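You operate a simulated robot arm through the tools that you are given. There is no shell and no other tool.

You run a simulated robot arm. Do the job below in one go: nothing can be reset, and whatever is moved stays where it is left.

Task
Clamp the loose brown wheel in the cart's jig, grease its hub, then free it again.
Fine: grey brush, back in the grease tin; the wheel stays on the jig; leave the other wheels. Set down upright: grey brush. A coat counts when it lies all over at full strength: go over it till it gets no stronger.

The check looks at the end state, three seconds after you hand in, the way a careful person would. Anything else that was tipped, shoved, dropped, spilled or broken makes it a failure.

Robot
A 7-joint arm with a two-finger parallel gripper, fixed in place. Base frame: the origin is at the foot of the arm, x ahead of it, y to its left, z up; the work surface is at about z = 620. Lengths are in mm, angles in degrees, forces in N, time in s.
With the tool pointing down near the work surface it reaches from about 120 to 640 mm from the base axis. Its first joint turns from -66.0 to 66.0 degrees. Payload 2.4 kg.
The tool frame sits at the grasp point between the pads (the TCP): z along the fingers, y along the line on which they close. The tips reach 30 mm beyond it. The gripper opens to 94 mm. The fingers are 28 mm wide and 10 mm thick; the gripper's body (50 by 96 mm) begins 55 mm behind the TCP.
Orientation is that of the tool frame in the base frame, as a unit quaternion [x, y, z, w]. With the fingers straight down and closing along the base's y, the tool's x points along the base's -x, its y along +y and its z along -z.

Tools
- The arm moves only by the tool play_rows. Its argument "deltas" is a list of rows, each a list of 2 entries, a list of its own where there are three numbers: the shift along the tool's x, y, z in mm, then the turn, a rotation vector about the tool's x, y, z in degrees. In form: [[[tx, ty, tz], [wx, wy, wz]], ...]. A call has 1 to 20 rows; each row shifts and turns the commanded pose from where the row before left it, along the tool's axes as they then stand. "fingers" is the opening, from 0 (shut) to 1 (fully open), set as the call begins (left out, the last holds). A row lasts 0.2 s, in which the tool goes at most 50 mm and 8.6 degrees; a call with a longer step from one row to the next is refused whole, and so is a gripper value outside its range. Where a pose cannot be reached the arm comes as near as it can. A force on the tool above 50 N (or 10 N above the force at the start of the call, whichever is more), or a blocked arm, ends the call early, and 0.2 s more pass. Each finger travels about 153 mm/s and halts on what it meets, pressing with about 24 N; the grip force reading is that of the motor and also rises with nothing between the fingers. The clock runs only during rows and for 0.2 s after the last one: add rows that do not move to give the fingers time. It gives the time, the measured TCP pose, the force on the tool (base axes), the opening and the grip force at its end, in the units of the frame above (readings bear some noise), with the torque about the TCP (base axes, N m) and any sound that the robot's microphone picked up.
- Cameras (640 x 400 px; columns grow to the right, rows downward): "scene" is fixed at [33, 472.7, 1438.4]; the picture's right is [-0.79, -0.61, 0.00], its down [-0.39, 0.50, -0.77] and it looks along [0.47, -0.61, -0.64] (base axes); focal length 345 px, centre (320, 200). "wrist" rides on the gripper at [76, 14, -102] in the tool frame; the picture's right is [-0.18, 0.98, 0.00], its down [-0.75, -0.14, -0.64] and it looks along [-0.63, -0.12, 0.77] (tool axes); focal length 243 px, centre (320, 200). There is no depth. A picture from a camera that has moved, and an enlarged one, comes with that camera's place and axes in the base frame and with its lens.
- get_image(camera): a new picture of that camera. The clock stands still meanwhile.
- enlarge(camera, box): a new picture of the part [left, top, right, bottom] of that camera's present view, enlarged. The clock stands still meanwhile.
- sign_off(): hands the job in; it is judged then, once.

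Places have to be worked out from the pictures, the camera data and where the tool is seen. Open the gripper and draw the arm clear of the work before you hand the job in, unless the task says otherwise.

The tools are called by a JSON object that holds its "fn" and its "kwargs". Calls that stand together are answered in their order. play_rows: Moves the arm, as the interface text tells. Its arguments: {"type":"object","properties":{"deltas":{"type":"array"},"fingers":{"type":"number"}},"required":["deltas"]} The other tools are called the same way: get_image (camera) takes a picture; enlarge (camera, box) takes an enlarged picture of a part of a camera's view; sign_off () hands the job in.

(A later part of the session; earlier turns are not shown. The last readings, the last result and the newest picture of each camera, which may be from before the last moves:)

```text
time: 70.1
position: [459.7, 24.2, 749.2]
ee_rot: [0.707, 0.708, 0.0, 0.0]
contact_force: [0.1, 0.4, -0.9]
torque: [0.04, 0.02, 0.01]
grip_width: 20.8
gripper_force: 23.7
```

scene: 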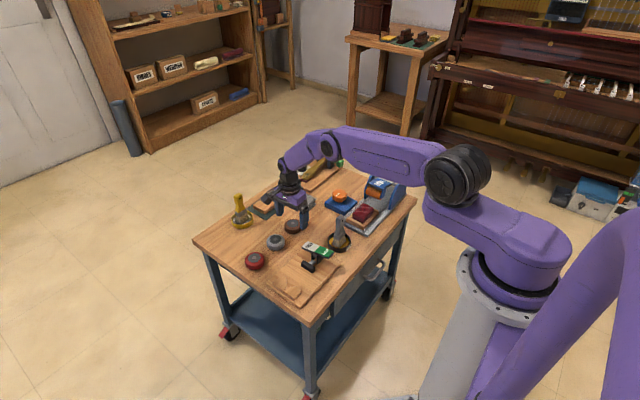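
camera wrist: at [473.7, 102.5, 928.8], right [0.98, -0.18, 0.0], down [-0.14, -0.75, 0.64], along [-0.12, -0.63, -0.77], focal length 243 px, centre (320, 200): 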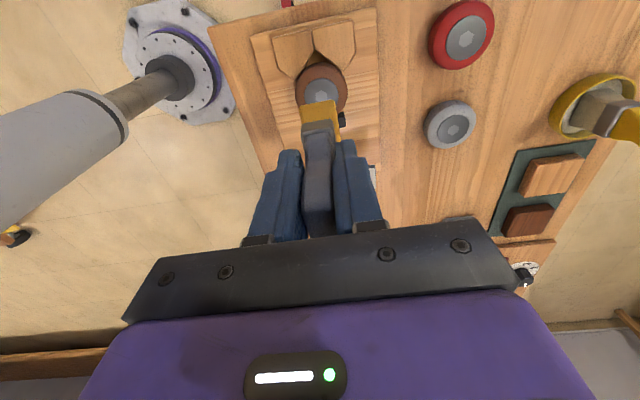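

No contact yet at z≈749. I go down further in 0.5 mm steps.

{"fn": "play_rows", "kwargs": {"deltas": [[[0, 0, 0.5], [0, 0, 0]], [[0, 0, 0.5], [0, 0, 0]], [[0, 0, 0], [0, 0, 0]]]}}

```text
time: 70.9
position: [459.6, 23.8, 749.5]
ee_rot: [0.707, 0.707, -0.001, 0.0]
contact_force: [-1.9, -0.8, 20.4]
torque: [-0.12, 0.17, -0.03]
grip_width: 20.6
gripper_force: 24.4
```

Contact with 20 N. I make short strokes of ±4 mm in x with a small downward creep to keep pressure.

{"fn": "play_rows", "kwargs": {"deltas": [[[0, -2, 0.1], [0, 0, 0]], [[0, -2, 0.1], [0, 0, 0]], [[0, 2, 0.1], [0, 0, 0]], [[0, 2, 0.1], [0, 0, 0]], [[0, 2, 0.1], [0, 0, 0]], [[0, 2, 0.1], [0, 0, 0]], [[0, -2, 0.1], [0, 0, 0]], [[0, -2, 0.1], [0, 0, 0]], [[0, -2, 0.1], [0, 0, 0]], [[0, -2, 0.1], [0, 0, 0]], [[0, 2, 0.1], [0, 0, 0]], [[0, 2, 0.1], [0, 0, 0]], [[0, 0, 0], [0, 0, 0]]]}}

{"fn": "enlarge", "kwargs": {"camera": "scene", "box": [275, 240, 335, 290]}}

```text
time: 73.7
position: [458.9, 23.4, 747.5]
ee_rot: [0.707, 0.707, 0.0, -0.001]
contact_force: [0.1, -0.7, 23.8]
torque: [-0.2, 0.11, 0.01]
grip_width: 20.4
gripper_force: 23.5
```

```text
8.00 times, centred on (305, 265) of scene
camera zoom: at [32.6, 472.6, 1438.5], right [-0.79, -0.61, 0.0], down [-0.39, 0.5, -0.77], along [0.47, -0.61, -0.64], focal length 2763 px, centre (440, -320)
```

zoom: 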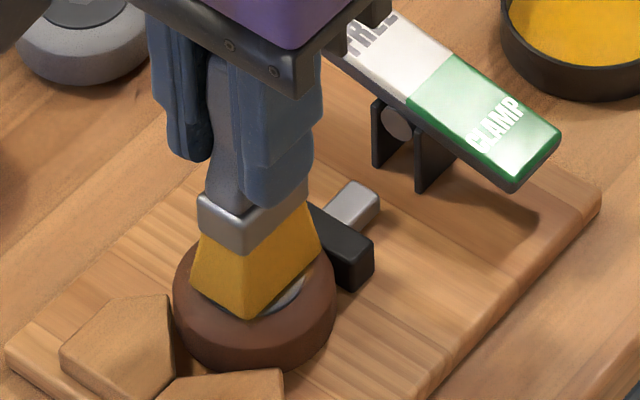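

Pressure holds at about 24 N. I widen the strokes to ±7 mm to reach the hub's -x and +x edges.

{"fn": "play_rows", "kwargs": {"deltas": [[[0, -2.5, 0.05], [0, 0, 0]], [[0, -2.5, 0.05], [0, 0, 0]], [[0, -2, 0.1], [0, 0, 0]], [[0, 0, 0.05], [0, 0, 0]], [[0, 2.5, 0.05], [0, 0, 0]], [[0, 2.5, 0.05], [0, 0, 0]], [[0, 3, 0.05], [0, 0, 0]], [[0, 3, 0.1], [0, 0, 0]], [[0, 3, 0.1], [0, 0, 0]], [[0, 0, 0.05], [0, 0, 0]], [[0, -3, 0.05], [0, 0, 0]], [[0, -3, 0.05], [0, 0, 0]], [[0, -3, 0.1], [0, 0, 0]], [[0, -3, 0.1], [0, 0, 0]], [[0, -2, 0.1], [0, 0, 0]], [[0, 2, 0.05], [0, 0, 0]], [[0, 2.5, 0.05], [0, 0, 0]], [[0, 2.5, 0.05], [0, 0, 0]], [[0, 0, 0], [0, 0, 0]]]}}

{"fn": "enlarge", "kwargs": {"camera": "scene", "box": [275, 240, 335, 290]}}

```text
time: 77.7
position: [457.4, 25.5, 744.0]
ee_rot: [0.707, 0.707, -0.001, -0.001]
contact_force: [-7.7, 0.9, 13.8]
torque: [0.05, 0.67, -0.05]
grip_width: 21.0
gripper_force: 24.2
```

```text
8.00 times, centred on (305, 265) of scene
camera zoom: at [32.6, 472.7, 1438.4], right [-0.79, -0.61, 0.0], down [-0.39, 0.5, -0.77], along [0.47, -0.61, -0.64], focal length 2763 px, centre (440, -320)
```

zoom: 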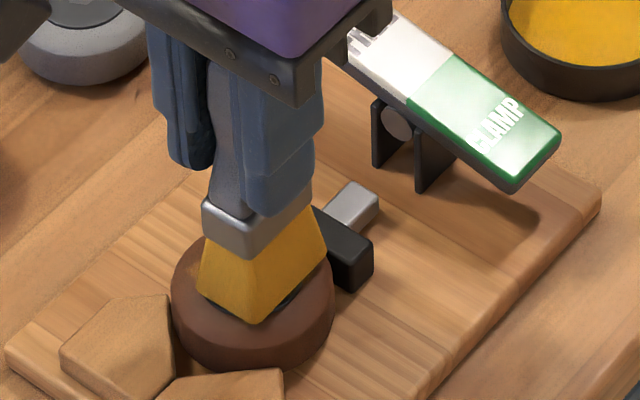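

The fingertips have come down near the ferrule, which should block further slipping. I lift and inspect the coat.

{"fn": "play_rows", "kwargs": {"deltas": [[[0, 0, -10], [0, 0, 0]], [[0, 0, -25], [0, 0, 0]], [[0, 0, -25], [0, 0, 0]], [[0, 0, 0], [0, 0, 0]]]}}

{"fn": "enlarge", "kwargs": {"camera": "scene", "box": [275, 230, 345, 290]}}

{"fn": "enlarge", "kwargs": {"camera": "wrist", "box": [270, 40, 370, 130]}}

```text
time: 78.7
position: [457.9, 24.5, 804.6]
ee_rot: [0.707, 0.707, -0.001, 0.0]
contact_force: [0.3, 0.7, -1.6]
torque: [-0.05, -0.03, 0.01]
grip_width: 20.6
gripper_force: 23.7
```

```text
6.67 times, centred on (310, 260) of scene
camera zoom: at [33.0, 472.7, 1438.4], right [-0.79, -0.61, 0.0], down [-0.39, 0.5, -0.77], along [0.47, -0.61, -0.64], focal length 2302 px, centre (387, -200)
```

zoom: 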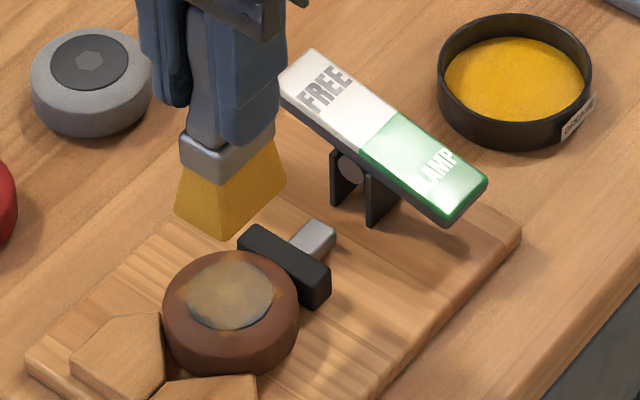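

```text
4.44 times, centred on (320, 85) of wrist
camera zoom: at [472.4, 100.9, 907.4], right [0.98, -0.18, 0.0], down [-0.14, -0.75, 0.64], along [-0.12, -0.63, -0.77], focal length 1078 px, centre (320, 711)
```

zoom: 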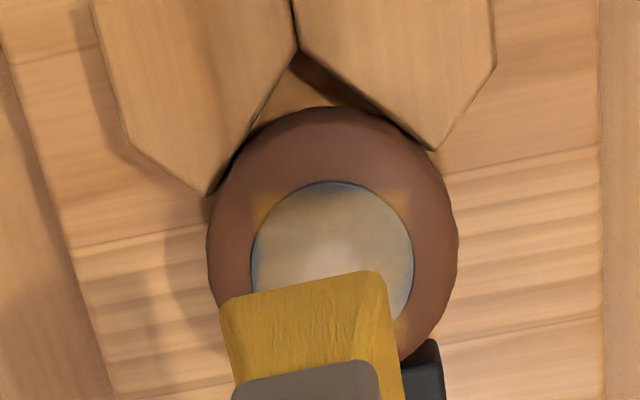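

The coat looks still thin, with bare edges. I enlarge the hub further to judge coverage.

{"fn": "enlarge", "kwargs": {"camera": "scene", "box": [290, 254, 310, 272]}}

{"fn": "enlarge", "kwargs": {"camera": "wrist", "box": [300, 70, 350, 110]}}

```text
16.00 times, centred on (300, 263) of scene
camera zoom: at [33.0, 472.7, 1438.4], right [-0.79, -0.61, 0.0], down [-0.39, 0.5, -0.77], along [0.47, -0.61, -0.64], focal length 5525 px, centre (640, -808)
```

zoom: 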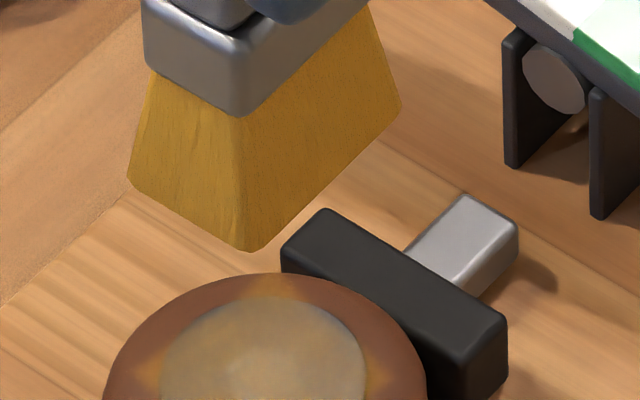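

```text
10.00 times, centred on (325, 90) of wrist
camera zoom: at [472.4, 100.9, 907.4], right [0.98, -0.18, 0.0], down [-0.14, -0.75, 0.64], along [-0.12, -0.63, -0.77], focal length 2426 px, centre (270, 1300)
```

zoom: 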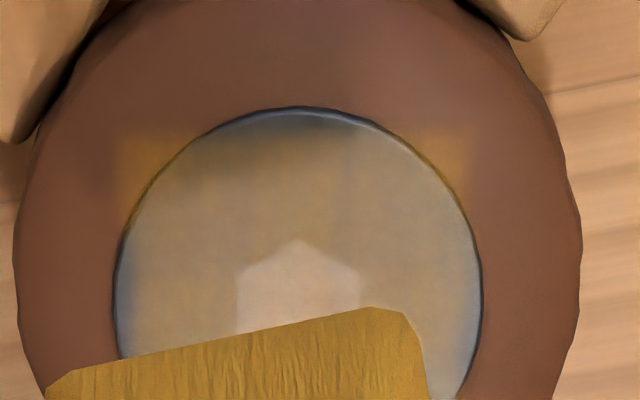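

The coat is semi-transparent and fades near the -x and +y edges. I go down again and stroke with offsets towards those edges to see whether it gains strength.

{"fn": "play_rows", "kwargs": {"deltas": [[[0, 0, 20], [0, 0, 0]], [[0, 0, 20], [0, 0, 0]], [[0, 0, 12], [0, 0, 0]], [[0, 0, 6], [0, 0, 0]], [[0, 0, 1], [0, 0, 0]], [[0, 0, 0.5], [0, 0, 0]], [[0, 0, 0], [0, 0, 0]]]}}

{"fn": "play_rows", "kwargs": {"deltas": [[[0, 0, 0.5], [0, 0, 0]], [[0, 0, 0], [0, 0, 0]]]}}

```text
time: 80.3
position: [459.3, 23.8, 745.6]
ee_rot: [0.707, 0.707, -0.001, -0.001]
contact_force: [-0.3, 0.7, -1.6]
torque: [-0.01, 0.01, 0.04]
grip_width: 20.9
gripper_force: 24.2
```

```text
time: 80.9
position: [458.1, 24.4, 744.7]
ee_rot: [0.707, 0.707, 0.0, 0.0]
contact_force: [0.3, 0.1, -1.1]
torque: [0.0, 0.0, 0.01]
grip_width: 20.8
gripper_force: 24.2
```

Still free at z≈745. I continue by 0.5 mm steps to contact.

{"fn": "play_rows", "kwargs": {"deltas": [[[0, 0, 0.5], [0, 0, 0]], [[0, 0, 0.5], [0, 0, 0]], [[0, 0, 0], [0, 0, 0]]]}}

```text
time: 81.7
position: [459.9, 25.1, 744.4]
ee_rot: [0.707, 0.707, 0.0, 0.001]
contact_force: [-3.8, 2.9, 19.2]
torque: [0.15, 0.32, 0.02]
grip_width: 20.8
gripper_force: 24.2
```

Contact with 19 N. I now stroke ±6 mm in x along two lanes, at y +3 and y -3 from centre.

{"fn": "play_rows", "kwargs": {"deltas": [[[3, 0, 0.05], [0, 0, 0]], [[0, -3, 0.05], [0, 0, 0]], [[0, -3, 0.05], [0, 0, 0]], [[0, 3, 0.05], [0, 0, 0]], [[0, 3, 0.05], [0, 0, 0]], [[0, 3, 0.05], [0, 0, 0]], [[0, 3, 0.05], [0, 0, 0]], [[0, -3, 0.05], [0, 0, 0]], [[0, -3, 0.05], [0, 0, 0]], [[-3, 0, 0.05], [0, 0, 0]], [[-3, 0, 0.05], [0, 0, 0]], [[0, -3, 0.05], [0, 0, 0]], [[0, -3, 0.05], [0, 0, 0]], [[0, 3, 0.05], [0, 0, 0]], [[0, 3, 0.05], [0, 0, 0]], [[0, 3, 0.05], [0, 0, 0]], [[0, 3, 0.05], [0, 0, 0]], [[0, -3, 0.05], [0, 0, 0]], [[0, -3, 0.05], [0, 0, 0]], [[3, 0, 0], [0, 0, 0]]]}}

{"fn": "enlarge", "kwargs": {"camera": "scene", "box": [275, 240, 335, 290]}}

```text
time: 85.9
position: [459.3, 23.7, 742.8]
ee_rot: [0.708, 0.707, 0.0, 0.0]
contact_force: [0.1, 0.0, -0.5]
torque: [-0.02, -0.01, -0.04]
grip_width: 20.5
gripper_force: 24.5
```

```text
8.00 times, centred on (305, 265) of scene
camera zoom: at [33.0, 472.7, 1438.4], right [-0.79, -0.61, 0.0], down [-0.39, 0.5, -0.77], along [0.47, -0.61, -0.64], focal length 2763 px, centre (440, -320)
```

zoom: 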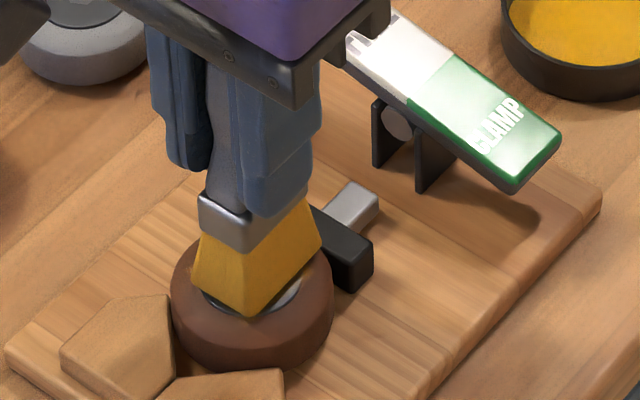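

Contact was lost by the end of the strokes as the brush crept up in the grip. I lift and look at the coat.

{"fn": "play_rows", "kwargs": {"deltas": [[[0, 0, -10], [0, 0, 0]], [[0, 0, -25], [0, 0, 0]], [[0, 0, -25], [0, 0, 0]], [[0, 0, 0], [0, 0, 0]]]}}

{"fn": "enlarge", "kwargs": {"camera": "scene", "box": [275, 230, 345, 290]}}

{"fn": "enlarge", "kwargs": {"camera": "wrist", "box": [300, 70, 350, 110]}}

```text
time: 86.9
position: [459.9, 21.9, 803.3]
ee_rot: [0.707, 0.707, -0.001, -0.001]
contact_force: [-0.8, 0.1, -1.4]
torque: [0.01, -0.02, -0.01]
grip_width: 20.8
gripper_force: 23.9
```

```text
6.67 times, centred on (310, 260) of scene
camera zoom: at [33.0, 472.7, 1438.4], right [-0.79, -0.61, 0.0], down [-0.39, 0.5, -0.77], along [0.47, -0.61, -0.64], focal length 2302 px, centre (387, -200)
```

zoom: 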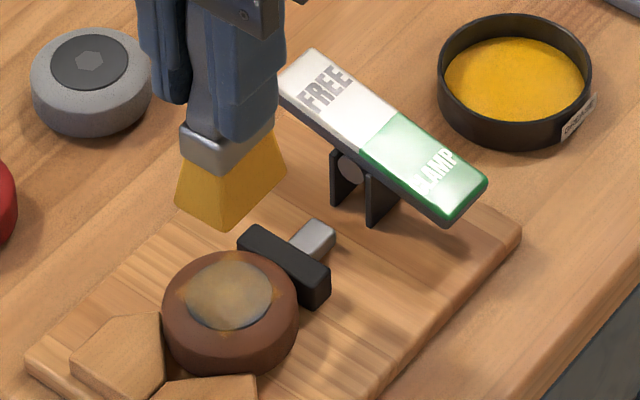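

```text
10.00 times, centred on (325, 90) of wrist
camera zoom: at [474.8, 98.7, 905.8], right [0.98, -0.18, 0.0], down [-0.14, -0.75, 0.64], along [-0.12, -0.63, -0.77], focal length 2426 px, centre (270, 1300)
```

zoom: 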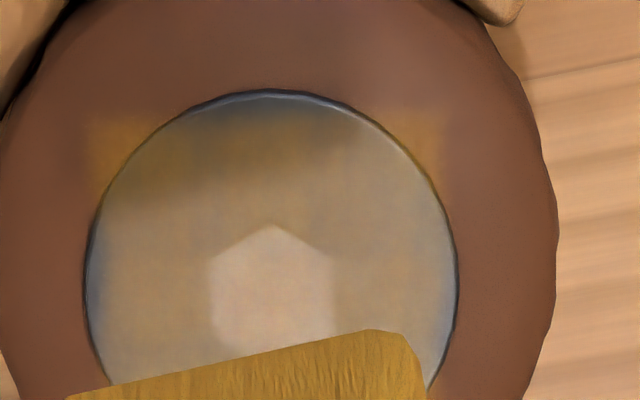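

The coat is about as before, so the bristles may have little grease left. I go back to the tin for a fresh dip.

{"fn": "play_rows", "kwargs": {"deltas": [[[0, 0, -23], [0, 0, 0]], [[-16, -0.7, 0], [0, 0, 0]], [[-32, -1.3, 0], [0, 0, 0]], [[-32, -1.3, 0], [0, 0, 0]], [[-32, -1.3, 0], [0, 0, 0]], [[-32, -1.3, 0], [0, 0, 0]], [[-32, -1.3, 0], [0, 0, 0]], [[-16, -0.8, 0], [0, 0, 0]], [[0, 0, 20], [0, 0, 0]], [[0, 0, 25], [0, 0, 0]], [[0, 0, 20], [0, 0, 0]], [[0, 0, 20], [0, 0, 0]], [[0, 0, 12], [0, 0, 0]], [[0, 0, 0], [0, 0, 0]]]}}

{"fn": "enlarge", "kwargs": {"camera": "wrist", "box": [260, 40, 380, 160]}}

{"fn": "enlarge", "kwargs": {"camera": "scene", "box": [310, 190, 370, 260]}}

```text
time: 89.9
position: [449.4, -169.5, 726.6]
ee_rot: [0.707, 0.707, 0.0, 0.0]
contact_force: [-0.2, 0.5, -0.7]
torque: [0.0, 0.02, -0.03]
grip_width: 20.4
gripper_force: 24.0
```

```text
3.33 times, centred on (320, 100) of wrist
camera zoom: at [464.0, -92.7, 830.4], right [0.98, -0.18, 0.0], down [-0.14, -0.75, 0.64], along [-0.12, -0.63, -0.77], focal length 809 px, centre (320, 533)
```

zoom: 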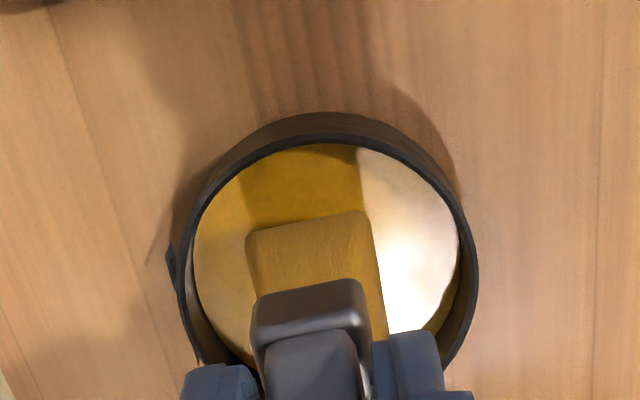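

```text
5.71 times, centred on (340, 225) of scene
camera zoom: at [33.0, 472.7, 1438.4], right [-0.79, -0.61, 0.0], down [-0.39, 0.5, -0.77], along [0.47, -0.61, -0.64], focal length 1973 px, centre (206, 57)
```

zoom: 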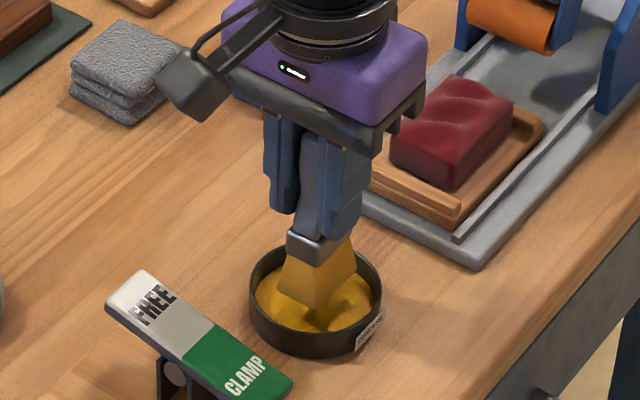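

The bristles look paler than after the first dip, so the load does run down. I lower the brush to just above the expected contact.

{"fn": "play_rows", "kwargs": {"deltas": [[[0, 0, 8], [0, 0, 0]], [[0, 0, 5], [0, 0, 0]], [[0, 0, 2], [0, 0, 0]], [[0, 0, 1], [0, 0, 0]], [[0, 0, 1], [0, 0, 0]], [[0, 0, 0], [0, 0, 0]]]}}

{"fn": "play_rows", "kwargs": {"deltas": [[[0, 0, 0.7], [0, 0, 0]], [[0, 0, 0.7], [0, 0, 0]], [[0, 0, 0], [0, 0, 0]]]}}

```text
time: 91.3
position: [451.0, -167.9, 712.5]
ee_rot: [0.707, 0.707, 0.0, -0.001]
contact_force: [0.6, 0.1, -0.8]
torque: [0.03, -0.01, -0.02]
grip_width: 20.6
gripper_force: 24.4
```

```text
time: 92.1
position: [451.3, -169.0, 710.3]
ee_rot: [0.707, 0.708, 0.001, 0.0]
contact_force: [0.1, 0.0, -0.8]
torque: [0.0, 0.0, -0.01]
grip_width: 20.5
gripper_force: 23.4
```

Still free at z≈710.5. I continue by 0.7 mm steps.

{"fn": "play_rows", "kwargs": {"deltas": [[[0, 0, 0.7], [0, 0, 0]], [[0, 0, 0.7], [0, 0, 0]], [[0, 0, 0], [0, 0, 0]]]}}

{"fn": "enlarge", "kwargs": {"camera": "scene", "box": [310, 190, 370, 260]}}

```text
time: 92.9
position: [452.9, -168.7, 708.0]
ee_rot: [0.707, 0.707, 0.0, 0.0]
contact_force: [-4.4, 2.7, 23.9]
torque: [-0.41, 0.2, -0.04]
grip_width: 20.8
gripper_force: 24.1
```

```text
5.71 times, centred on (340, 225) of scene
camera zoom: at [32.6, 472.9, 1438.4], right [-0.79, -0.61, 0.0], down [-0.39, 0.5, -0.77], along [0.47, -0.61, -0.64], focal length 1973 px, centre (206, 57)
```

zoom: 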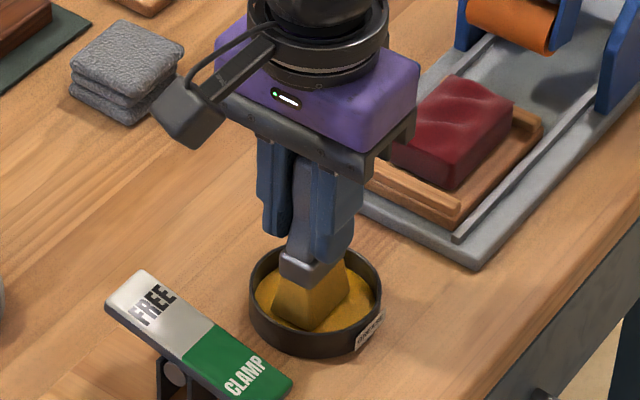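

The bristles are loaded again (24 N contact). I lift, carry the brush to the hub and lower it to near contact.

{"fn": "play_rows", "kwargs": {"deltas": [[[0, 0, -1], [0, 0, 0]], [[0, 0, -5], [0, 0, 0]], [[0, 0, -10], [0, 0, 0]], [[0, 0, -20], [0, 0, 0]], [[0, 0, -26], [0, 0, 0]], [[0, 0, -27], [0, 0, 0]], [[0, 0, -27.8], [0, 0, 0]], [[16, 0.7, 0], [0, 0, 0]], [[32, 1.3, 0], [0, 0, 0]], [[32, 1.3, 0], [0, 0, 0]], [[32, 1.3, 0], [0, 0, 0]], [[32, 1.3, 0], [0, 0, 0]], [[32, 1.3, 0], [0, 0, 0]], [[16, 0.8, 0], [0, 0, 0]], [[0, 0, 20], [0, 0, 0]], [[0, 0, 30], [0, 0, 0]], [[0, 0, 20], [0, 0, 0]], [[0, 0, 8], [0, 0, 0]], [[0, 0, 3], [0, 0, 0]], [[0, 0, 0], [0, 0, 0]]]}}

{"fn": "enlarge", "kwargs": {"camera": "scene", "box": [275, 230, 345, 290]}}

```text
time: 97.1
position: [459.9, 24.5, 745.4]
ee_rot: [0.707, 0.707, 0.0, 0.0]
contact_force: [-0.1, -0.7, -1.5]
torque: [0.0, 0.03, 0.02]
grip_width: 20.7
gripper_force: 24.4
```

```text
6.67 times, centred on (310, 260) of scene
camera zoom: at [33.0, 472.7, 1438.4], right [-0.79, -0.61, 0.0], down [-0.39, 0.5, -0.77], along [0.47, -0.61, -0.64], focal length 2302 px, centre (387, -200)
```

zoom: 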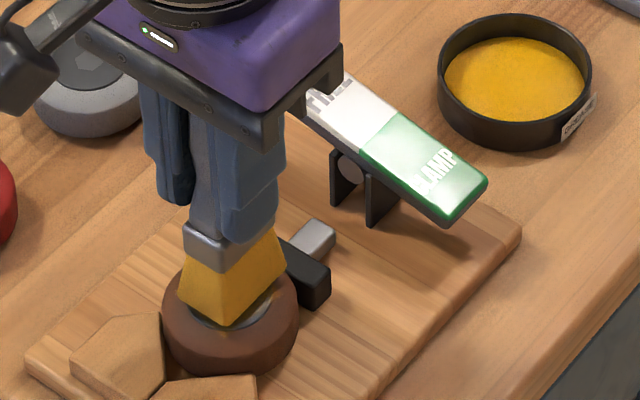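

The brush is about 2 mm above the hub. I step down to contact.

{"fn": "play_rows", "kwargs": {"deltas": [[[0, 0, 0.7], [0, 0, 0]], [[0, 0, 0.7], [0, 0, 0]], [[0, 0, 0.5], [0, 0, 0]], [[0, 0, 0], [0, 0, 0]]]}}

```text
time: 98.1
position: [460.1, 23.9, 742.3]
ee_rot: [0.707, 0.707, -0.001, -0.001]
contact_force: [0.7, -0.3, -0.6]
torque: [0.02, 0.01, -0.01]
grip_width: 20.4
gripper_force: 23.9
```

Not touching yet at z≈742.5. Another 0.5 mm at a time.

{"fn": "play_rows", "kwargs": {"deltas": [[[0, 0, 0.5], [0, 0, 0]], [[0, 0, 0.5], [0, 0, 0]], [[0, 0, 0], [0, 0, 0]]]}}

```text
time: 98.9
position: [458.9, 24.6, 742.5]
ee_rot: [0.708, 0.707, -0.001, -0.001]
contact_force: [-1.1, -0.9, -0.7]
torque: [-0.02, 0.02, -0.03]
grip_width: 20.8
gripper_force: 23.9
```

{"fn": "play_rows", "kwargs": {"deltas": [[[0, 0, 0.5], [0, 0, 0]], [[0, 0, 0.3], [0, 0, 0]], [[0, 0, 0], [0, 0, 0]]]}}

```text
time: 99.7
position: [459.2, 24.4, 741.2]
ee_rot: [0.706, 0.708, 0.0, 0.0]
contact_force: [-3.1, 1.7, 16.7]
torque: [0.16, 0.28, 0.0]
grip_width: 20.8
gripper_force: 23.8
```

Contact with 17 N. I sweep ±10 mm in x across the hub, then shift to the +4 mm lane, creeping down slightly to keep pressure.

{"fn": "play_rows", "kwargs": {"deltas": [[[0, -3.3, 0.1], [0, 0, 0]], [[0, -3.3, 0.1], [0, 0, 0]], [[0, -3.4, 0.1], [0, 0, 0]], [[0, 4, 0.1], [0, 0, 0]], [[0, 4, 0.1], [0, 0, 0]], [[0, 4, 0.1], [0, 0, 0]], [[0, 4, 0.1], [0, 0, 0]], [[0, 4, 0.1], [0, 0, 0]], [[0, -4, 0.1], [0, 0, 0]], [[0, -4, 0.1], [0, 0, 0]], [[0, -4, 0.1], [0, 0, 0]], [[0, -4, 0.1], [0, 0, 0]], [[0, -4, 0.1], [0, 0, 0]], [[4, 0, 0.1], [0, 0, 0]], [[0, 4, 0.1], [0, 0, 0]], [[0, 4, 0.1], [0, 0, 0]], [[0, 4, 0.1], [0, 0, 0]], [[0, 4, 0.1], [0, 0, 0]], [[0, 4, 0.1], [0, 0, 0]], [[0, 0, 0], [0, 0, 0]]]}}

{"fn": "enlarge", "kwargs": {"camera": "scene", "box": [275, 230, 345, 290]}}

```text
time: 103.9
position: [469.5, 28.0, 737.9]
ee_rot: [0.708, 0.707, 0.0, 0.0]
contact_force: [-0.4, -0.2, -0.5]
torque: [0.01, -0.01, 0.01]
grip_width: 20.3
gripper_force: 24.1
```

```text
6.67 times, centred on (310, 260) of scene
camera zoom: at [33.0, 472.7, 1438.4], right [-0.79, -0.61, 0.0], down [-0.39, 0.5, -0.77], along [0.47, -0.61, -0.64], focal length 2302 px, centre (387, -200)
```

zoom: 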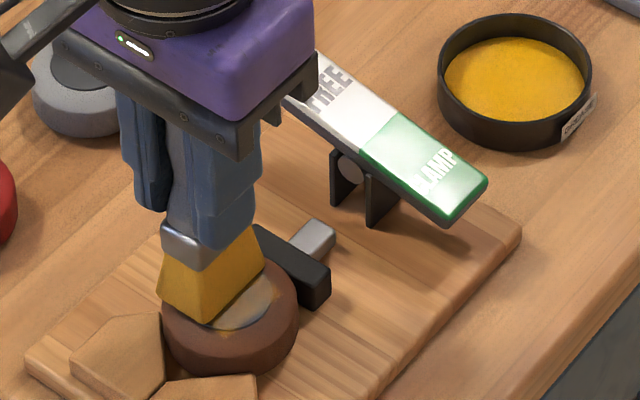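

Contact was lost again: sideways strokes make the brush creep up in the grip. I lift and check how much the coat improved.

{"fn": "play_rows", "kwargs": {"deltas": [[[0, 0, -10], [0, 0, 0]], [[0, 0, -25], [0, 0, 0]], [[-4, -10, -25], [0, 0, 0]], [[0, 0, 0], [0, 0, 0]]]}}

{"fn": "enlarge", "kwargs": {"camera": "scene", "box": [275, 230, 345, 290]}}

{"fn": "enlarge", "kwargs": {"camera": "wrist", "box": [300, 70, 350, 110]}}

```text
time: 104.9
position: [458.8, 23.8, 801.2]
ee_rot: [0.708, 0.707, -0.001, -0.001]
contact_force: [-0.1, -0.2, -1.0]
torque: [0.01, -0.01, -0.02]
grip_width: 20.6
gripper_force: 24.5
```

```text
6.67 times, centred on (310, 260) of scene
camera zoom: at [33.0, 472.7, 1438.4], right [-0.79, -0.61, 0.0], down [-0.39, 0.5, -0.77], along [0.47, -0.61, -0.64], focal length 2302 px, centre (387, -200)
```

zoom: 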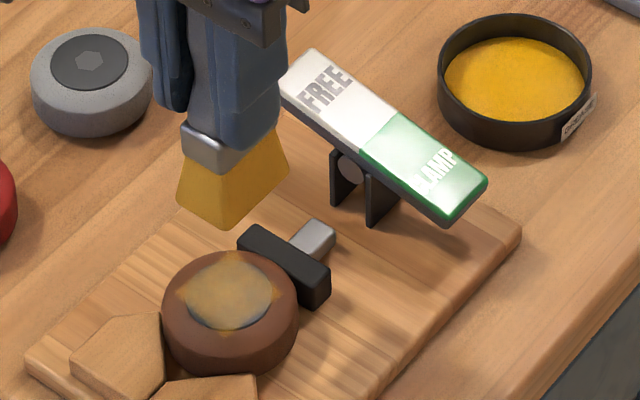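

```text
10.00 times, centred on (325, 90) of wrist
camera zoom: at [472.9, 100.1, 903.9], right [0.98, -0.18, 0.0], down [-0.14, -0.75, 0.64], along [-0.12, -0.63, -0.77], focal length 2426 px, centre (270, 1300)
```

zoom: 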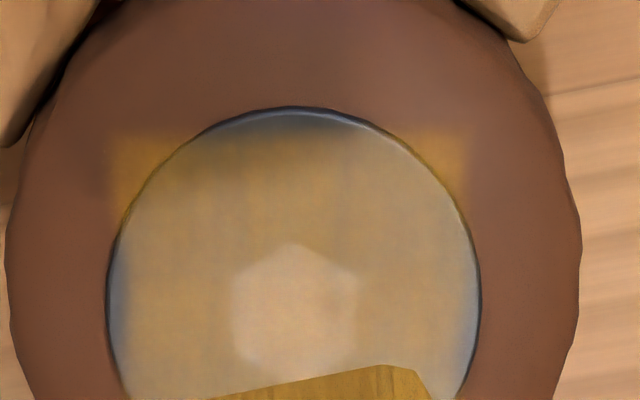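

The coat is stronger than before, and its painted area covers the hub. More dips and passes are needed with steadier pressure. I return to the tin, where I also plan to re-grip the brush with its handle end against the palm so it cannot slide.

{"fn": "play_rows", "kwargs": {"deltas": [[[0, 0, -26.6], [0, 0, 0]], [[-16, -0.7, 0], [0, 0, 0]], [[-32, -1.3, 0], [0, 0, 0]], [[-32, -1.3, 0], [0, 0, 0]], [[-32, -1.3, 0], [0, 0, 0]], [[-32, -1.3, 0], [0, 0, 0]], [[-32, -1.3, 0], [0, 0, 0]], [[-16, -0.8, 0], [0, 0, 0]], [[0, 0, 20], [0, 0, 0]], [[0, 0, 28], [0, 0, 0]], [[0, 0, 28], [0, 0, 0]], [[0, 0, 20], [0, 0, 0]], [[0, 0, 12], [0, 0, 0]], [[0, 0, 7], [0, 0, 0]], [[0, 0, 0], [0, 0, 0]]]}}

{"fn": "enlarge", "kwargs": {"camera": "scene", "box": [310, 180, 370, 260]}}

{"fn": "enlarge", "kwargs": {"camera": "wrist", "box": [240, 60, 400, 250]}}

```text
time: 108.1
position: [453.4, -167.0, 711.2]
ee_rot: [0.707, 0.707, 0.0, 0.0]
contact_force: [0.6, -0.1, 0.4]
torque: [0.02, 0.01, -0.02]
grip_width: 20.6
gripper_force: 24.4
```

```text
5.00 times, centred on (340, 220) of scene
camera zoom: at [33.0, 472.7, 1438.4], right [-0.79, -0.61, 0.0], down [-0.39, 0.5, -0.77], along [0.47, -0.61, -0.64], focal length 1727 px, centre (220, 100)
```

zoom: 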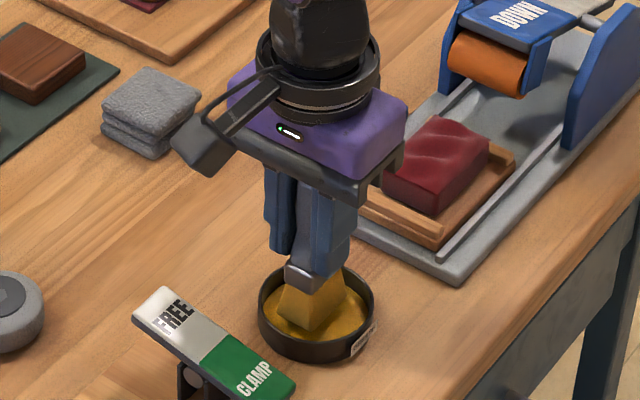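

```text
2.11 times, centred on (320, 155) of wrist
camera zoom: at [467.1, -91.0, 815.0], right [0.98, -0.18, 0.0], down [-0.14, -0.75, 0.64], along [-0.12, -0.63, -0.77], focal length 511 px, centre (320, 295)
```

zoom: 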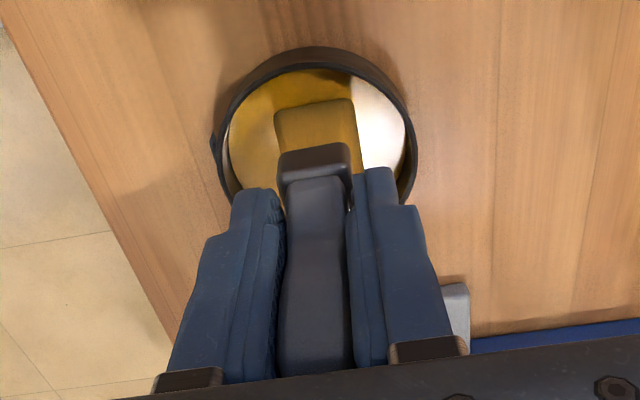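

The brush hangs a few mm above the tin's bottom. I lower it in 0.8 mm steps to contact.

{"fn": "play_rows", "kwargs": {"deltas": [[[0, 0, 0.8], [0, 0, 0]], [[0, 0, 0.8], [0, 0, 0]], [[0, 0, 0.8], [0, 0, 0]], [[0, 0, 0], [0, 0, 0]]]}}

{"fn": "play_rows", "kwargs": {"deltas": [[[0, 0, 0.7], [0, 0, 0]], [[0, 0, 0.7], [0, 0, 0]], [[0, 0, 0], [0, 0, 0]]]}}

```text
time: 109.1
position: [451.1, -168.1, 709.4]
ee_rot: [0.707, 0.707, -0.001, 0.0]
contact_force: [-0.7, 0.0, -1.2]
torque: [0.0, -0.02, 0.01]
grip_width: 20.7
gripper_force: 24.0
```

```text
time: 109.9
position: [450.8, -167.7, 706.2]
ee_rot: [0.707, 0.707, -0.001, 0.0]
contact_force: [-0.2, 0.4, -0.4]
torque: [-0.01, -0.02, 0.03]
grip_width: 20.6
gripper_force: 23.8
```

Still free at z≈707. I continue with 0.7 mm steps.

{"fn": "play_rows", "kwargs": {"deltas": [[[0, 0, 0.7], [0, 0, 0]], [[0, 0, 0.7], [0, 0, 0]], [[0, 0, 0], [0, 0, 0]]]}}

{"fn": "play_rows", "kwargs": {"deltas": [[[0, 0, 0.5], [0, 0, 0]], [[0, 0, 0.5], [0, 0, 0]], [[0, 0, 0], [0, 0, 0]]]}}

```text
time: 110.7
position: [451.2, -167.9, 706.2]
ee_rot: [0.708, 0.707, 0.0, -0.001]
contact_force: [0.5, 0.9, -0.2]
torque: [0.0, -0.05, 0.01]
grip_width: 20.6
gripper_force: 23.6
```

```text
time: 111.5
position: [452.9, -168.3, 705.6]
ee_rot: [0.707, 0.708, 0.001, 0.0]
contact_force: [-2.8, -0.2, 12.4]
torque: [-0.37, 0.16, -0.07]
grip_width: 20.9
gripper_force: 24.1
```

Contact with 12 N; the brush stands on the tin's bottom. I open the fingers a little so it stands by itself, ready to re-grip lower.

{"fn": "play_rows", "kwargs": {"deltas": [[[0, 0, -0.5], [0, 0, 0]], [[0, 0, 0], [0, 0, 0]]]}}

{"fn": "play_rows", "kwargs": {"deltas": [[[0, 0, 0], [0, 0, 0]], [[0, 0, 0], [0, 0, 0]]], "fingers": 0.33}}

{"fn": "enlarge", "kwargs": {"camera": "wrist", "box": [240, 60, 400, 250]}}

{"fn": "enlarge", "kwargs": {"camera": "scene", "box": [310, 180, 370, 260]}}

```text
time: 112.1
position: [451.6, -167.4, 704.3]
ee_rot: [0.707, 0.707, -0.001, 0.001]
contact_force: [-0.1, -3.7, 8.7]
torque: [-0.45, 0.0, 0.0]
grip_width: 20.7
gripper_force: 23.6
```

```text
time: 112.7
position: [449.7, -166.6, 704.1]
ee_rot: [0.707, 0.707, 0.0, -0.001]
contact_force: [0.3, 0.5, -0.3]
torque: [-0.01, 0.01, 0.0]
grip_width: 31.1
gripper_force: 0.0
```

```text
2.11 times, centred on (320, 155) of wrist
camera zoom: at [465.2, -90.4, 807.4], right [0.98, -0.18, 0.0], down [-0.14, -0.75, 0.64], along [-0.12, -0.63, -0.77], focal length 511 px, centre (320, 295)
```

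zoom: 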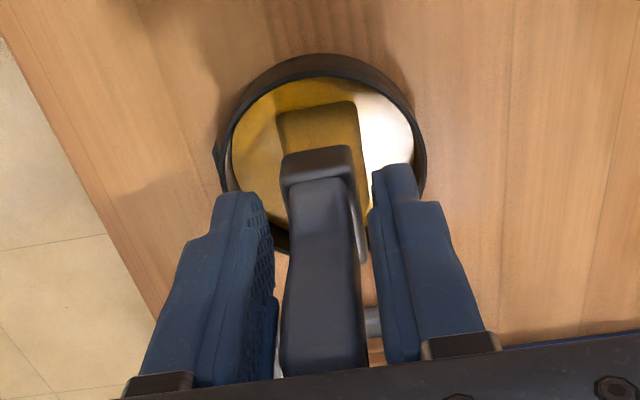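

```text
5.00 times, centred on (340, 220) of scene
camera zoom: at [33.0, 472.7, 1438.4], right [-0.79, -0.61, 0.0], down [-0.39, 0.5, -0.77], along [0.47, -0.61, -0.64], focal length 1727 px, centre (220, 100)
```

zoom: 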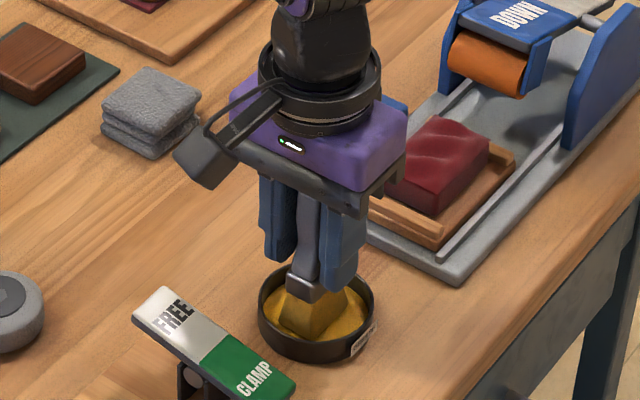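

The brush stands upright by itself. I lower the open gripper in 2 mm steps until the palm meets the handle's end.

{"fn": "play_rows", "kwargs": {"deltas": [[[0, 0, 2], [0, 0, 0]], [[0, 0, 2], [0, 0, 0]], [[0, 0, 2], [0, 0, 0]], [[0, 0, 2], [0, 0, 0]], [[0, 0, 0], [0, 0, 0]]]}}

{"fn": "enlarge", "kwargs": {"camera": "wrist", "box": [240, 60, 400, 250]}}

```text
time: 113.9
position: [451.2, -167.3, 697.0]
ee_rot: [0.707, 0.707, 0.001, 0.001]
contact_force: [-0.2, -1.3, -0.4]
torque: [-0.01, 0.0, 0.01]
grip_width: 30.9
gripper_force: 0.2
```

```text
2.11 times, centred on (320, 155) of wrist
camera zoom: at [465.8, -90.8, 799.8], right [0.98, -0.18, 0.0], down [-0.14, -0.75, 0.64], along [-0.12, -0.63, -0.77], focal length 511 px, centre (320, 295)
```

zoom: 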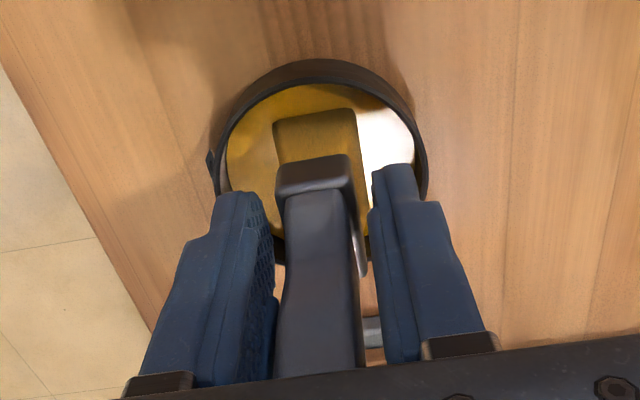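

No palm contact yet at z≈697, and the handle is slightly nearer the -x finger. I shift 1.5 mm and continue down.

{"fn": "play_rows", "kwargs": {"deltas": [[[0, -1.5, 2], [0, 0, 0]], [[0, 0, 2], [0, 0, 0]], [[0, 0, 1.5], [0, 0, 0]], [[0, 0, 1.5], [0, 0, 0]], [[0, 0, 0], [0, 0, 0]]]}}

{"fn": "enlarge", "kwargs": {"camera": "wrist", "box": [240, 60, 400, 250]}}

{"fn": "enlarge", "kwargs": {"camera": "scene", "box": [310, 180, 370, 260]}}

```text
time: 115.1
position: [449.5, -168.5, 688.6]
ee_rot: [0.707, 0.707, -0.001, -0.002]
contact_force: [-0.4, 0.2, -1.4]
torque: [0.01, 0.03, 0.01]
grip_width: 31.3
gripper_force: 0.0
```

```text
2.11 times, centred on (320, 155) of wrist
camera zoom: at [464.8, -91.7, 792.7], right [0.98, -0.18, 0.0], down [-0.14, -0.75, 0.64], along [-0.12, -0.63, -0.77], focal length 511 px, centre (320, 295)
```

zoom: 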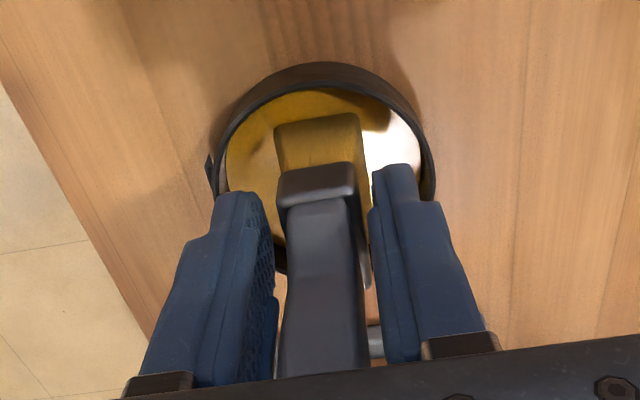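

```text
5.00 times, centred on (340, 220) of scene
camera zoom: at [33.0, 472.7, 1438.4], right [-0.79, -0.61, 0.0], down [-0.39, 0.5, -0.77], along [0.47, -0.61, -0.64], focal length 1727 px, centre (220, 100)
```

zoom: 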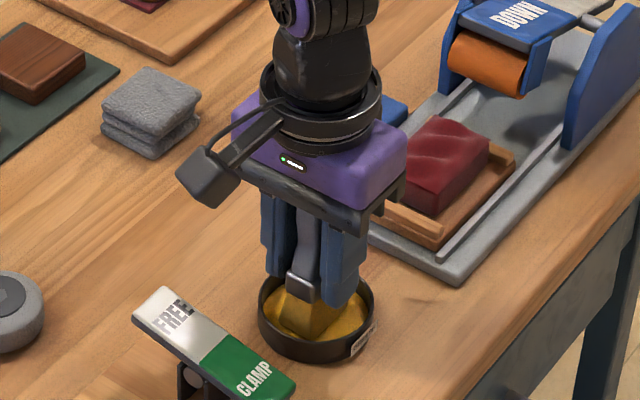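

Still no palm contact at z≈689, with the tips about 14 mm above the tin's rim. I continue in 1 mm steps.

{"fn": "play_rows", "kwargs": {"deltas": [[[0, 0, 1], [0, 0, 0]], [[0, 0, 1], [0, 0, 0]], [[0, 0, 1], [0, 0, 0]], [[0, 0, 0], [0, 0, 0]]]}}

{"fn": "play_rows", "kwargs": {"deltas": [[[0, 0, 1], [0, 0, 0]], [[0, 0, 1], [0, 0, 0]], [[0, 0, 0], [0, 0, 0]]]}}

```text
time: 116.1
position: [449.8, -167.5, 685.0]
ee_rot: [0.707, 0.707, -0.001, -0.001]
contact_force: [0.6, 0.3, -0.3]
torque: [0.03, 0.02, -0.01]
grip_width: 31.0
gripper_force: 0.1
```

```text
time: 116.9
position: [450.7, -167.9, 685.0]
ee_rot: [0.707, 0.707, 0.001, 0.0]
contact_force: [-1.5, 0.8, 11.0]
torque: [-0.08, -0.06, 0.01]
grip_width: 30.9
gripper_force: 0.0
```

The palm now touches the handle's end (11 N at z≈685). I close the fingers on the brush there.

{"fn": "play_rows", "kwargs": {"deltas": [[[0, 0, 0], [0, 0, 0]], [[0, 0, 0], [0, 0, 0]], [[0, 0, 0], [0, 0, 0]]], "fingers": 0}}

{"fn": "enlarge", "kwargs": {"camera": "wrist", "box": [240, 60, 400, 250]}}

{"fn": "enlarge", "kwargs": {"camera": "scene", "box": [310, 180, 370, 260]}}

```text
time: 117.7
position: [449.8, -166.7, 684.7]
ee_rot: [0.706, 0.708, 0.0, 0.001]
contact_force: [1.2, 0.9, 15.7]
torque: [-0.16, -0.17, 0.04]
grip_width: 21.6
gripper_force: 23.6
```

```text
2.11 times, centred on (320, 155) of wrist
camera zoom: at [465.1, -91.0, 788.0], right [0.98, -0.18, 0.0], down [-0.14, -0.75, 0.64], along [-0.12, -0.63, -0.77], focal length 511 px, centre (320, 295)
```

zoom: 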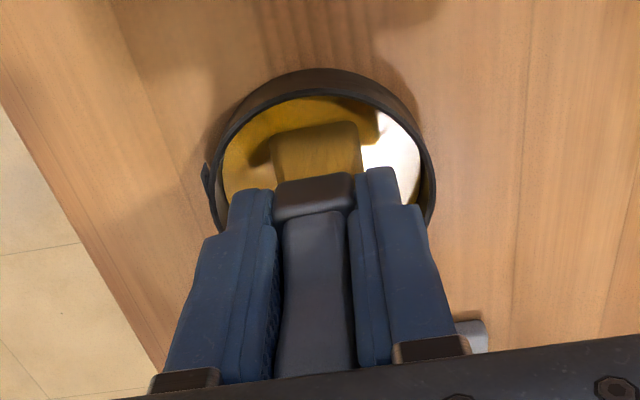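

```text
5.00 times, centred on (340, 220) of scene
camera zoom: at [32.8, 472.8, 1438.4], right [-0.79, -0.61, 0.0], down [-0.39, 0.5, -0.77], along [0.47, -0.61, -0.64], focal length 1727 px, centre (220, 100)
```

zoom: 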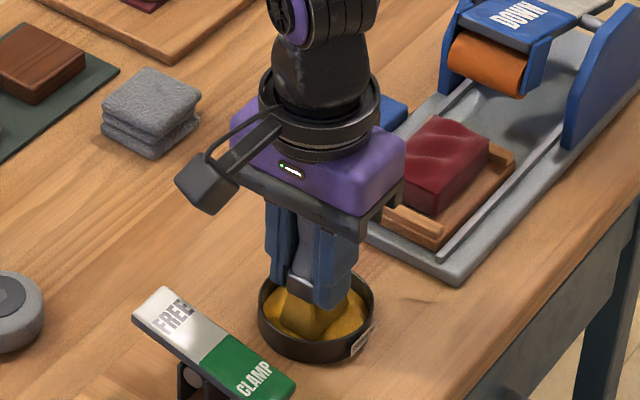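

The brush is now gripped at the ferrule (21.6 mm) and backed by the palm. I lift it out, freshly loaded, and carry it to the hub.

{"fn": "play_rows", "kwargs": {"deltas": [[[0, 0, -1], [0, 0, 0]], [[0, 0, -5], [0, 0, 0]], [[0, 0, -10], [0, 0, 0]], [[0, 0, -20], [0, 0, 0]], [[0, 0, -20], [0, 0, 0]], [[0, 0, -20], [0, 0, 0]], [[0, 0, -20.2], [0, 0, 0]], [[16, 1.5, 0], [0, 0, 0]], [[32, 1.5, 0], [0, 0, 0]], [[32, 1.5, 0], [0, 0, 0]], [[32, 1.5, 0], [0, 0, 0]], [[32, 1.5, 0], [0, 0, 0]], [[32, 1.5, 0], [0, 0, 0]], [[16, 0.5, 0], [0, 0, 0]], [[0, 0, 15], [0, 0, 0]], [[0, 0, 20], [0, 0, 0]], [[0, 0, 15], [0, 0, 0]], [[0, 0, 7], [0, 0, 0]], [[0, 0, 0], [0, 0, 0]]]}}

{"fn": "enlarge", "kwargs": {"camera": "scene", "box": [275, 220, 345, 290]}}

{"fn": "get_image", "kwargs": {"camera": "wrist"}}

```text
time: 121.7
position: [458.8, 23.4, 722.9]
ee_rot: [0.707, 0.707, -0.001, 0.0]
contact_force: [0.3, -0.3, -0.8]
torque: [-0.02, -0.01, 0.03]
grip_width: 21.9
gripper_force: 23.8
```

```text
5.71 times, centred on (310, 255) of scene
camera zoom: at [33.0, 472.7, 1438.4], right [-0.79, -0.61, 0.0], down [-0.39, 0.5, -0.77], along [0.47, -0.61, -0.64], focal length 1973 px, centre (377, -114)
```

zoom: 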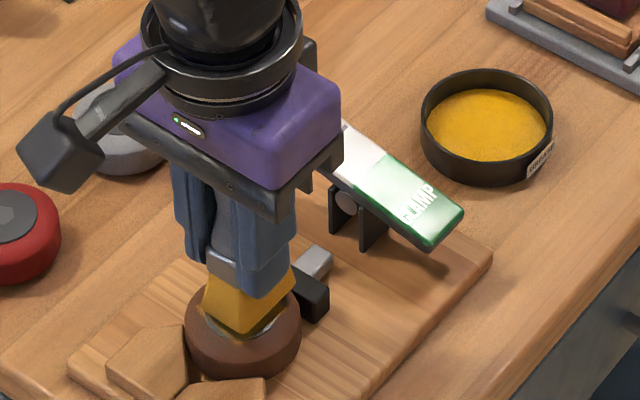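

```text
taken
camera wrist: at [473.5, 100.7, 826.2], right [0.98, -0.18, 0.0], down [-0.14, -0.75, 0.64], along [-0.12, -0.63, -0.77], focal length 243 px, centre (320, 200)
```

wrist: 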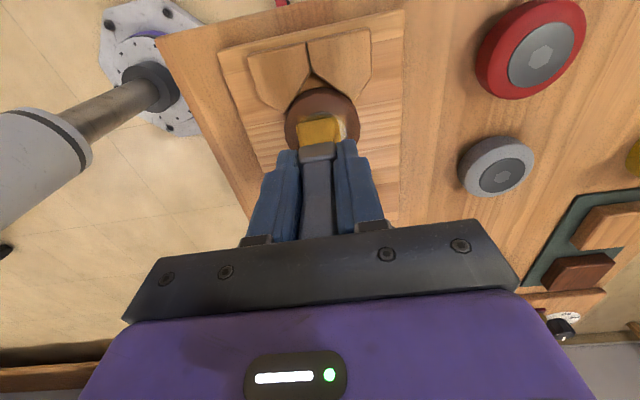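

The brush is a few mm above the hub. I step down towards contact.

{"fn": "play_rows", "kwargs": {"deltas": [[[0, 0, 1.5], [0, 0, 0]], [[0, 0, 1.5], [0, 0, 0]], [[0, 0, 1], [0, 0, 0]], [[0, 0, 0], [0, 0, 0]]]}}

{"fn": "play_rows", "kwargs": {"deltas": [[[0, 0, 0.5], [0, 0, 0]], [[0, 0, 0.5], [0, 0, 0]], [[0, 0, 0], [0, 0, 0]]]}}

```text
time: 122.7
position: [459.9, 24.2, 720.1]
ee_rot: [0.707, 0.707, -0.001, 0.0]
contact_force: [-0.4, -0.1, -1.3]
torque: [0.0, 0.04, 0.02]
grip_width: 21.7
gripper_force: 24.1
```

```text
time: 123.5
position: [460.3, 23.2, 719.0]
ee_rot: [0.707, 0.707, 0.0, -0.001]
contact_force: [-0.4, -0.6, -1.6]
torque: [0.0, 0.01, -0.01]
grip_width: 21.7
gripper_force: 24.0
```

Still free at z≈719. I continue with 0.5 mm steps.

{"fn": "play_rows", "kwargs": {"deltas": [[[0, 0, 0.5], [0, 0, 0]], [[0, 0, 0.5], [0, 0, 0]], [[0, 0, 0], [0, 0, 0]]]}}

```text
time: 124.3
position: [459.9, 23.0, 717.5]
ee_rot: [0.707, 0.707, 0.0, 0.0]
contact_force: [0.3, -0.6, -1.3]
torque: [0.02, -0.01, 0.01]
grip_width: 21.7
gripper_force: 24.1
```

{"fn": "play_rows", "kwargs": {"deltas": [[[0, 0, 0.5], [0, 0, 0]], [[0, 0, 0.5], [0, 0, 0]], [[0, 0, 0], [0, 0, 0]]]}}

```text
time: 125.1
position: [459.3, 23.8, 716.8]
ee_rot: [0.708, 0.706, 0.0, 0.001]
contact_force: [-6.8, -6.1, 42.4]
torque: [-0.48, 0.43, -0.03]
grip_width: 21.9
gripper_force: 24.1
```

Now firm, at 42 N. I back off 0.3 mm and sweep ±9 mm in x over the hub without creeping.

{"fn": "play_rows", "kwargs": {"deltas": [[[0, 0, -0.3], [0, 0, 0]], [[0, -3, 0], [0, 0, 0]], [[0, -3, 0], [0, 0, 0]], [[0, -3, 0], [0, 0, 0]], [[0, 3, 0], [0, 0, 0]], [[0, 3, 0], [0, 0, 0]], [[0, 3, 0], [0, 0, 0]], [[0, 3, 0], [0, 0, 0]], [[0, 3, 0], [0, 0, 0]], [[0, 3, 0], [0, 0, 0]], [[0, -3, 0], [0, 0, 0]], [[0, -3, 0], [0, 0, 0]], [[0, -3, 0], [0, 0, 0]], [[0, 0, 0], [0, 0, 0]]]}}

{"fn": "enlarge", "kwargs": {"camera": "scene", "box": [275, 230, 345, 290]}}

```text
time: 127.0
position: [456.4, 24.7, 717.7]
ee_rot: [0.707, 0.707, -0.007, -0.009]
contact_force: [-5.9, -1.3, 19.0]
torque: [-0.09, 0.21, -0.02]
grip_width: 21.8
gripper_force: 24.2
stopped in row 9: the force on the tool passed its limit at 57 N (the readings are from after the stop); the commanded pose is now the measured one
```

```text
6.67 times, centred on (310, 260) of scene
camera zoom: at [32.6, 472.7, 1438.5], right [-0.79, -0.61, 0.0], down [-0.39, 0.5, -0.77], along [0.47, -0.61, -0.64], focal length 2302 px, centre (387, -200)
```

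zoom: 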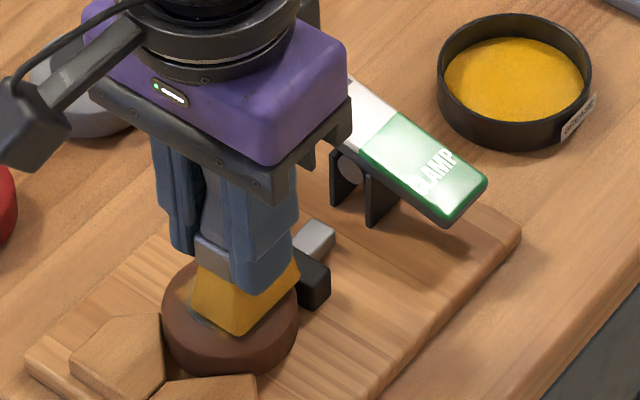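

The push limit was passed at the stroke's turn, so my commanded pose was reset with a slight tilt. I lift, undo the tilt of about 1.3°, and look at the coat.

{"fn": "play_rows", "kwargs": {"deltas": [[[0, 0, -6], [0, 0, 0]], [[0, 0, -10], [-1.3, -0.16, 0]], [[0, 0, -25], [0, 0, 0]], [[0, 0, -20], [0, 0, 0]], [[0, 0, 0], [0, 0, 0]]]}}

{"fn": "enlarge", "kwargs": {"camera": "scene", "box": [275, 230, 345, 290]}}

{"fn": "enlarge", "kwargs": {"camera": "wrist", "box": [285, 70, 355, 130]}}

```text
time: 128.2
position: [455.9, 24.1, 778.2]
ee_rot: [0.708, 0.706, 0.0, 0.001]
contact_force: [-0.4, -0.5, -0.6]
torque: [0.02, 0.0, 0.0]
grip_width: 21.8
gripper_force: 24.0
```

```text
6.67 times, centred on (310, 260) of scene
camera zoom: at [33.0, 472.7, 1438.4], right [-0.79, -0.61, 0.0], down [-0.39, 0.5, -0.77], along [0.47, -0.61, -0.64], focal length 2302 px, centre (387, -200)
```

zoom: 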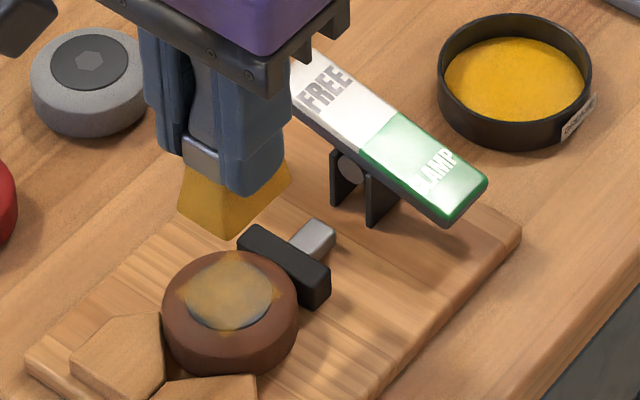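

```text
6.67 times, centred on (320, 100) of wrist
camera zoom: at [470.6, 102.5, 881.2], right [0.98, -0.19, 0.0], down [-0.14, -0.75, 0.64], along [-0.12, -0.63, -0.77], focal length 1618 px, centre (320, 867)
```

zoom: 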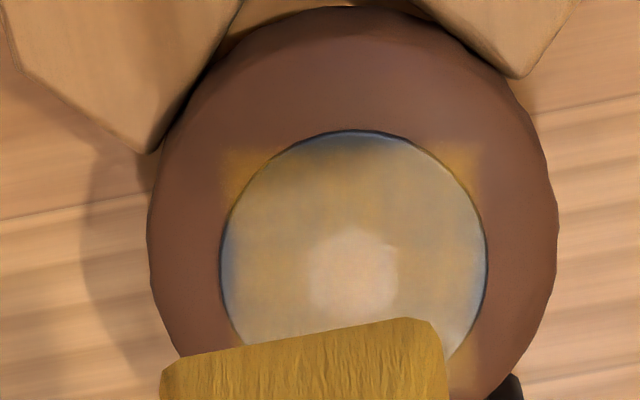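

The coat shows patches of different strength, stronger on the -x side where contact was best. I enlarge to see the pattern.

{"fn": "enlarge", "kwargs": {"camera": "wrist", "box": [304, 84, 344, 112]}}

{"fn": "enlarge", "kwargs": {"camera": "scene", "box": [290, 262, 310, 282]}}

```text
14.29 times, centred on (324, 98) of wrist
camera zoom: at [470.6, 102.5, 881.2], right [0.98, -0.19, 0.0], down [-0.14, -0.75, 0.64], along [-0.12, -0.63, -0.77], focal length 3466 px, centre (263, 1657)
```

zoom: 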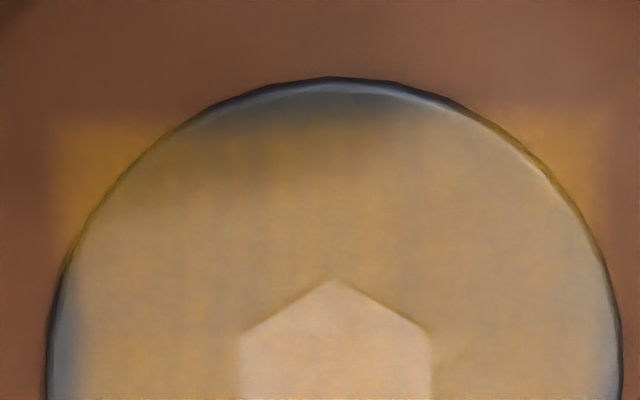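

```text
16.00 times, centred on (300, 272) of scene
camera zoom: at [33.0, 472.7, 1438.4], right [-0.79, -0.61, 0.0], down [-0.39, 0.5, -0.77], along [0.47, -0.61, -0.64], focal length 5525 px, centre (640, -952)
```

zoom: 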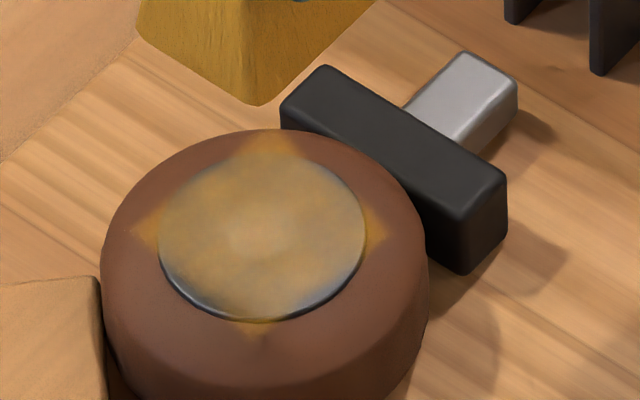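

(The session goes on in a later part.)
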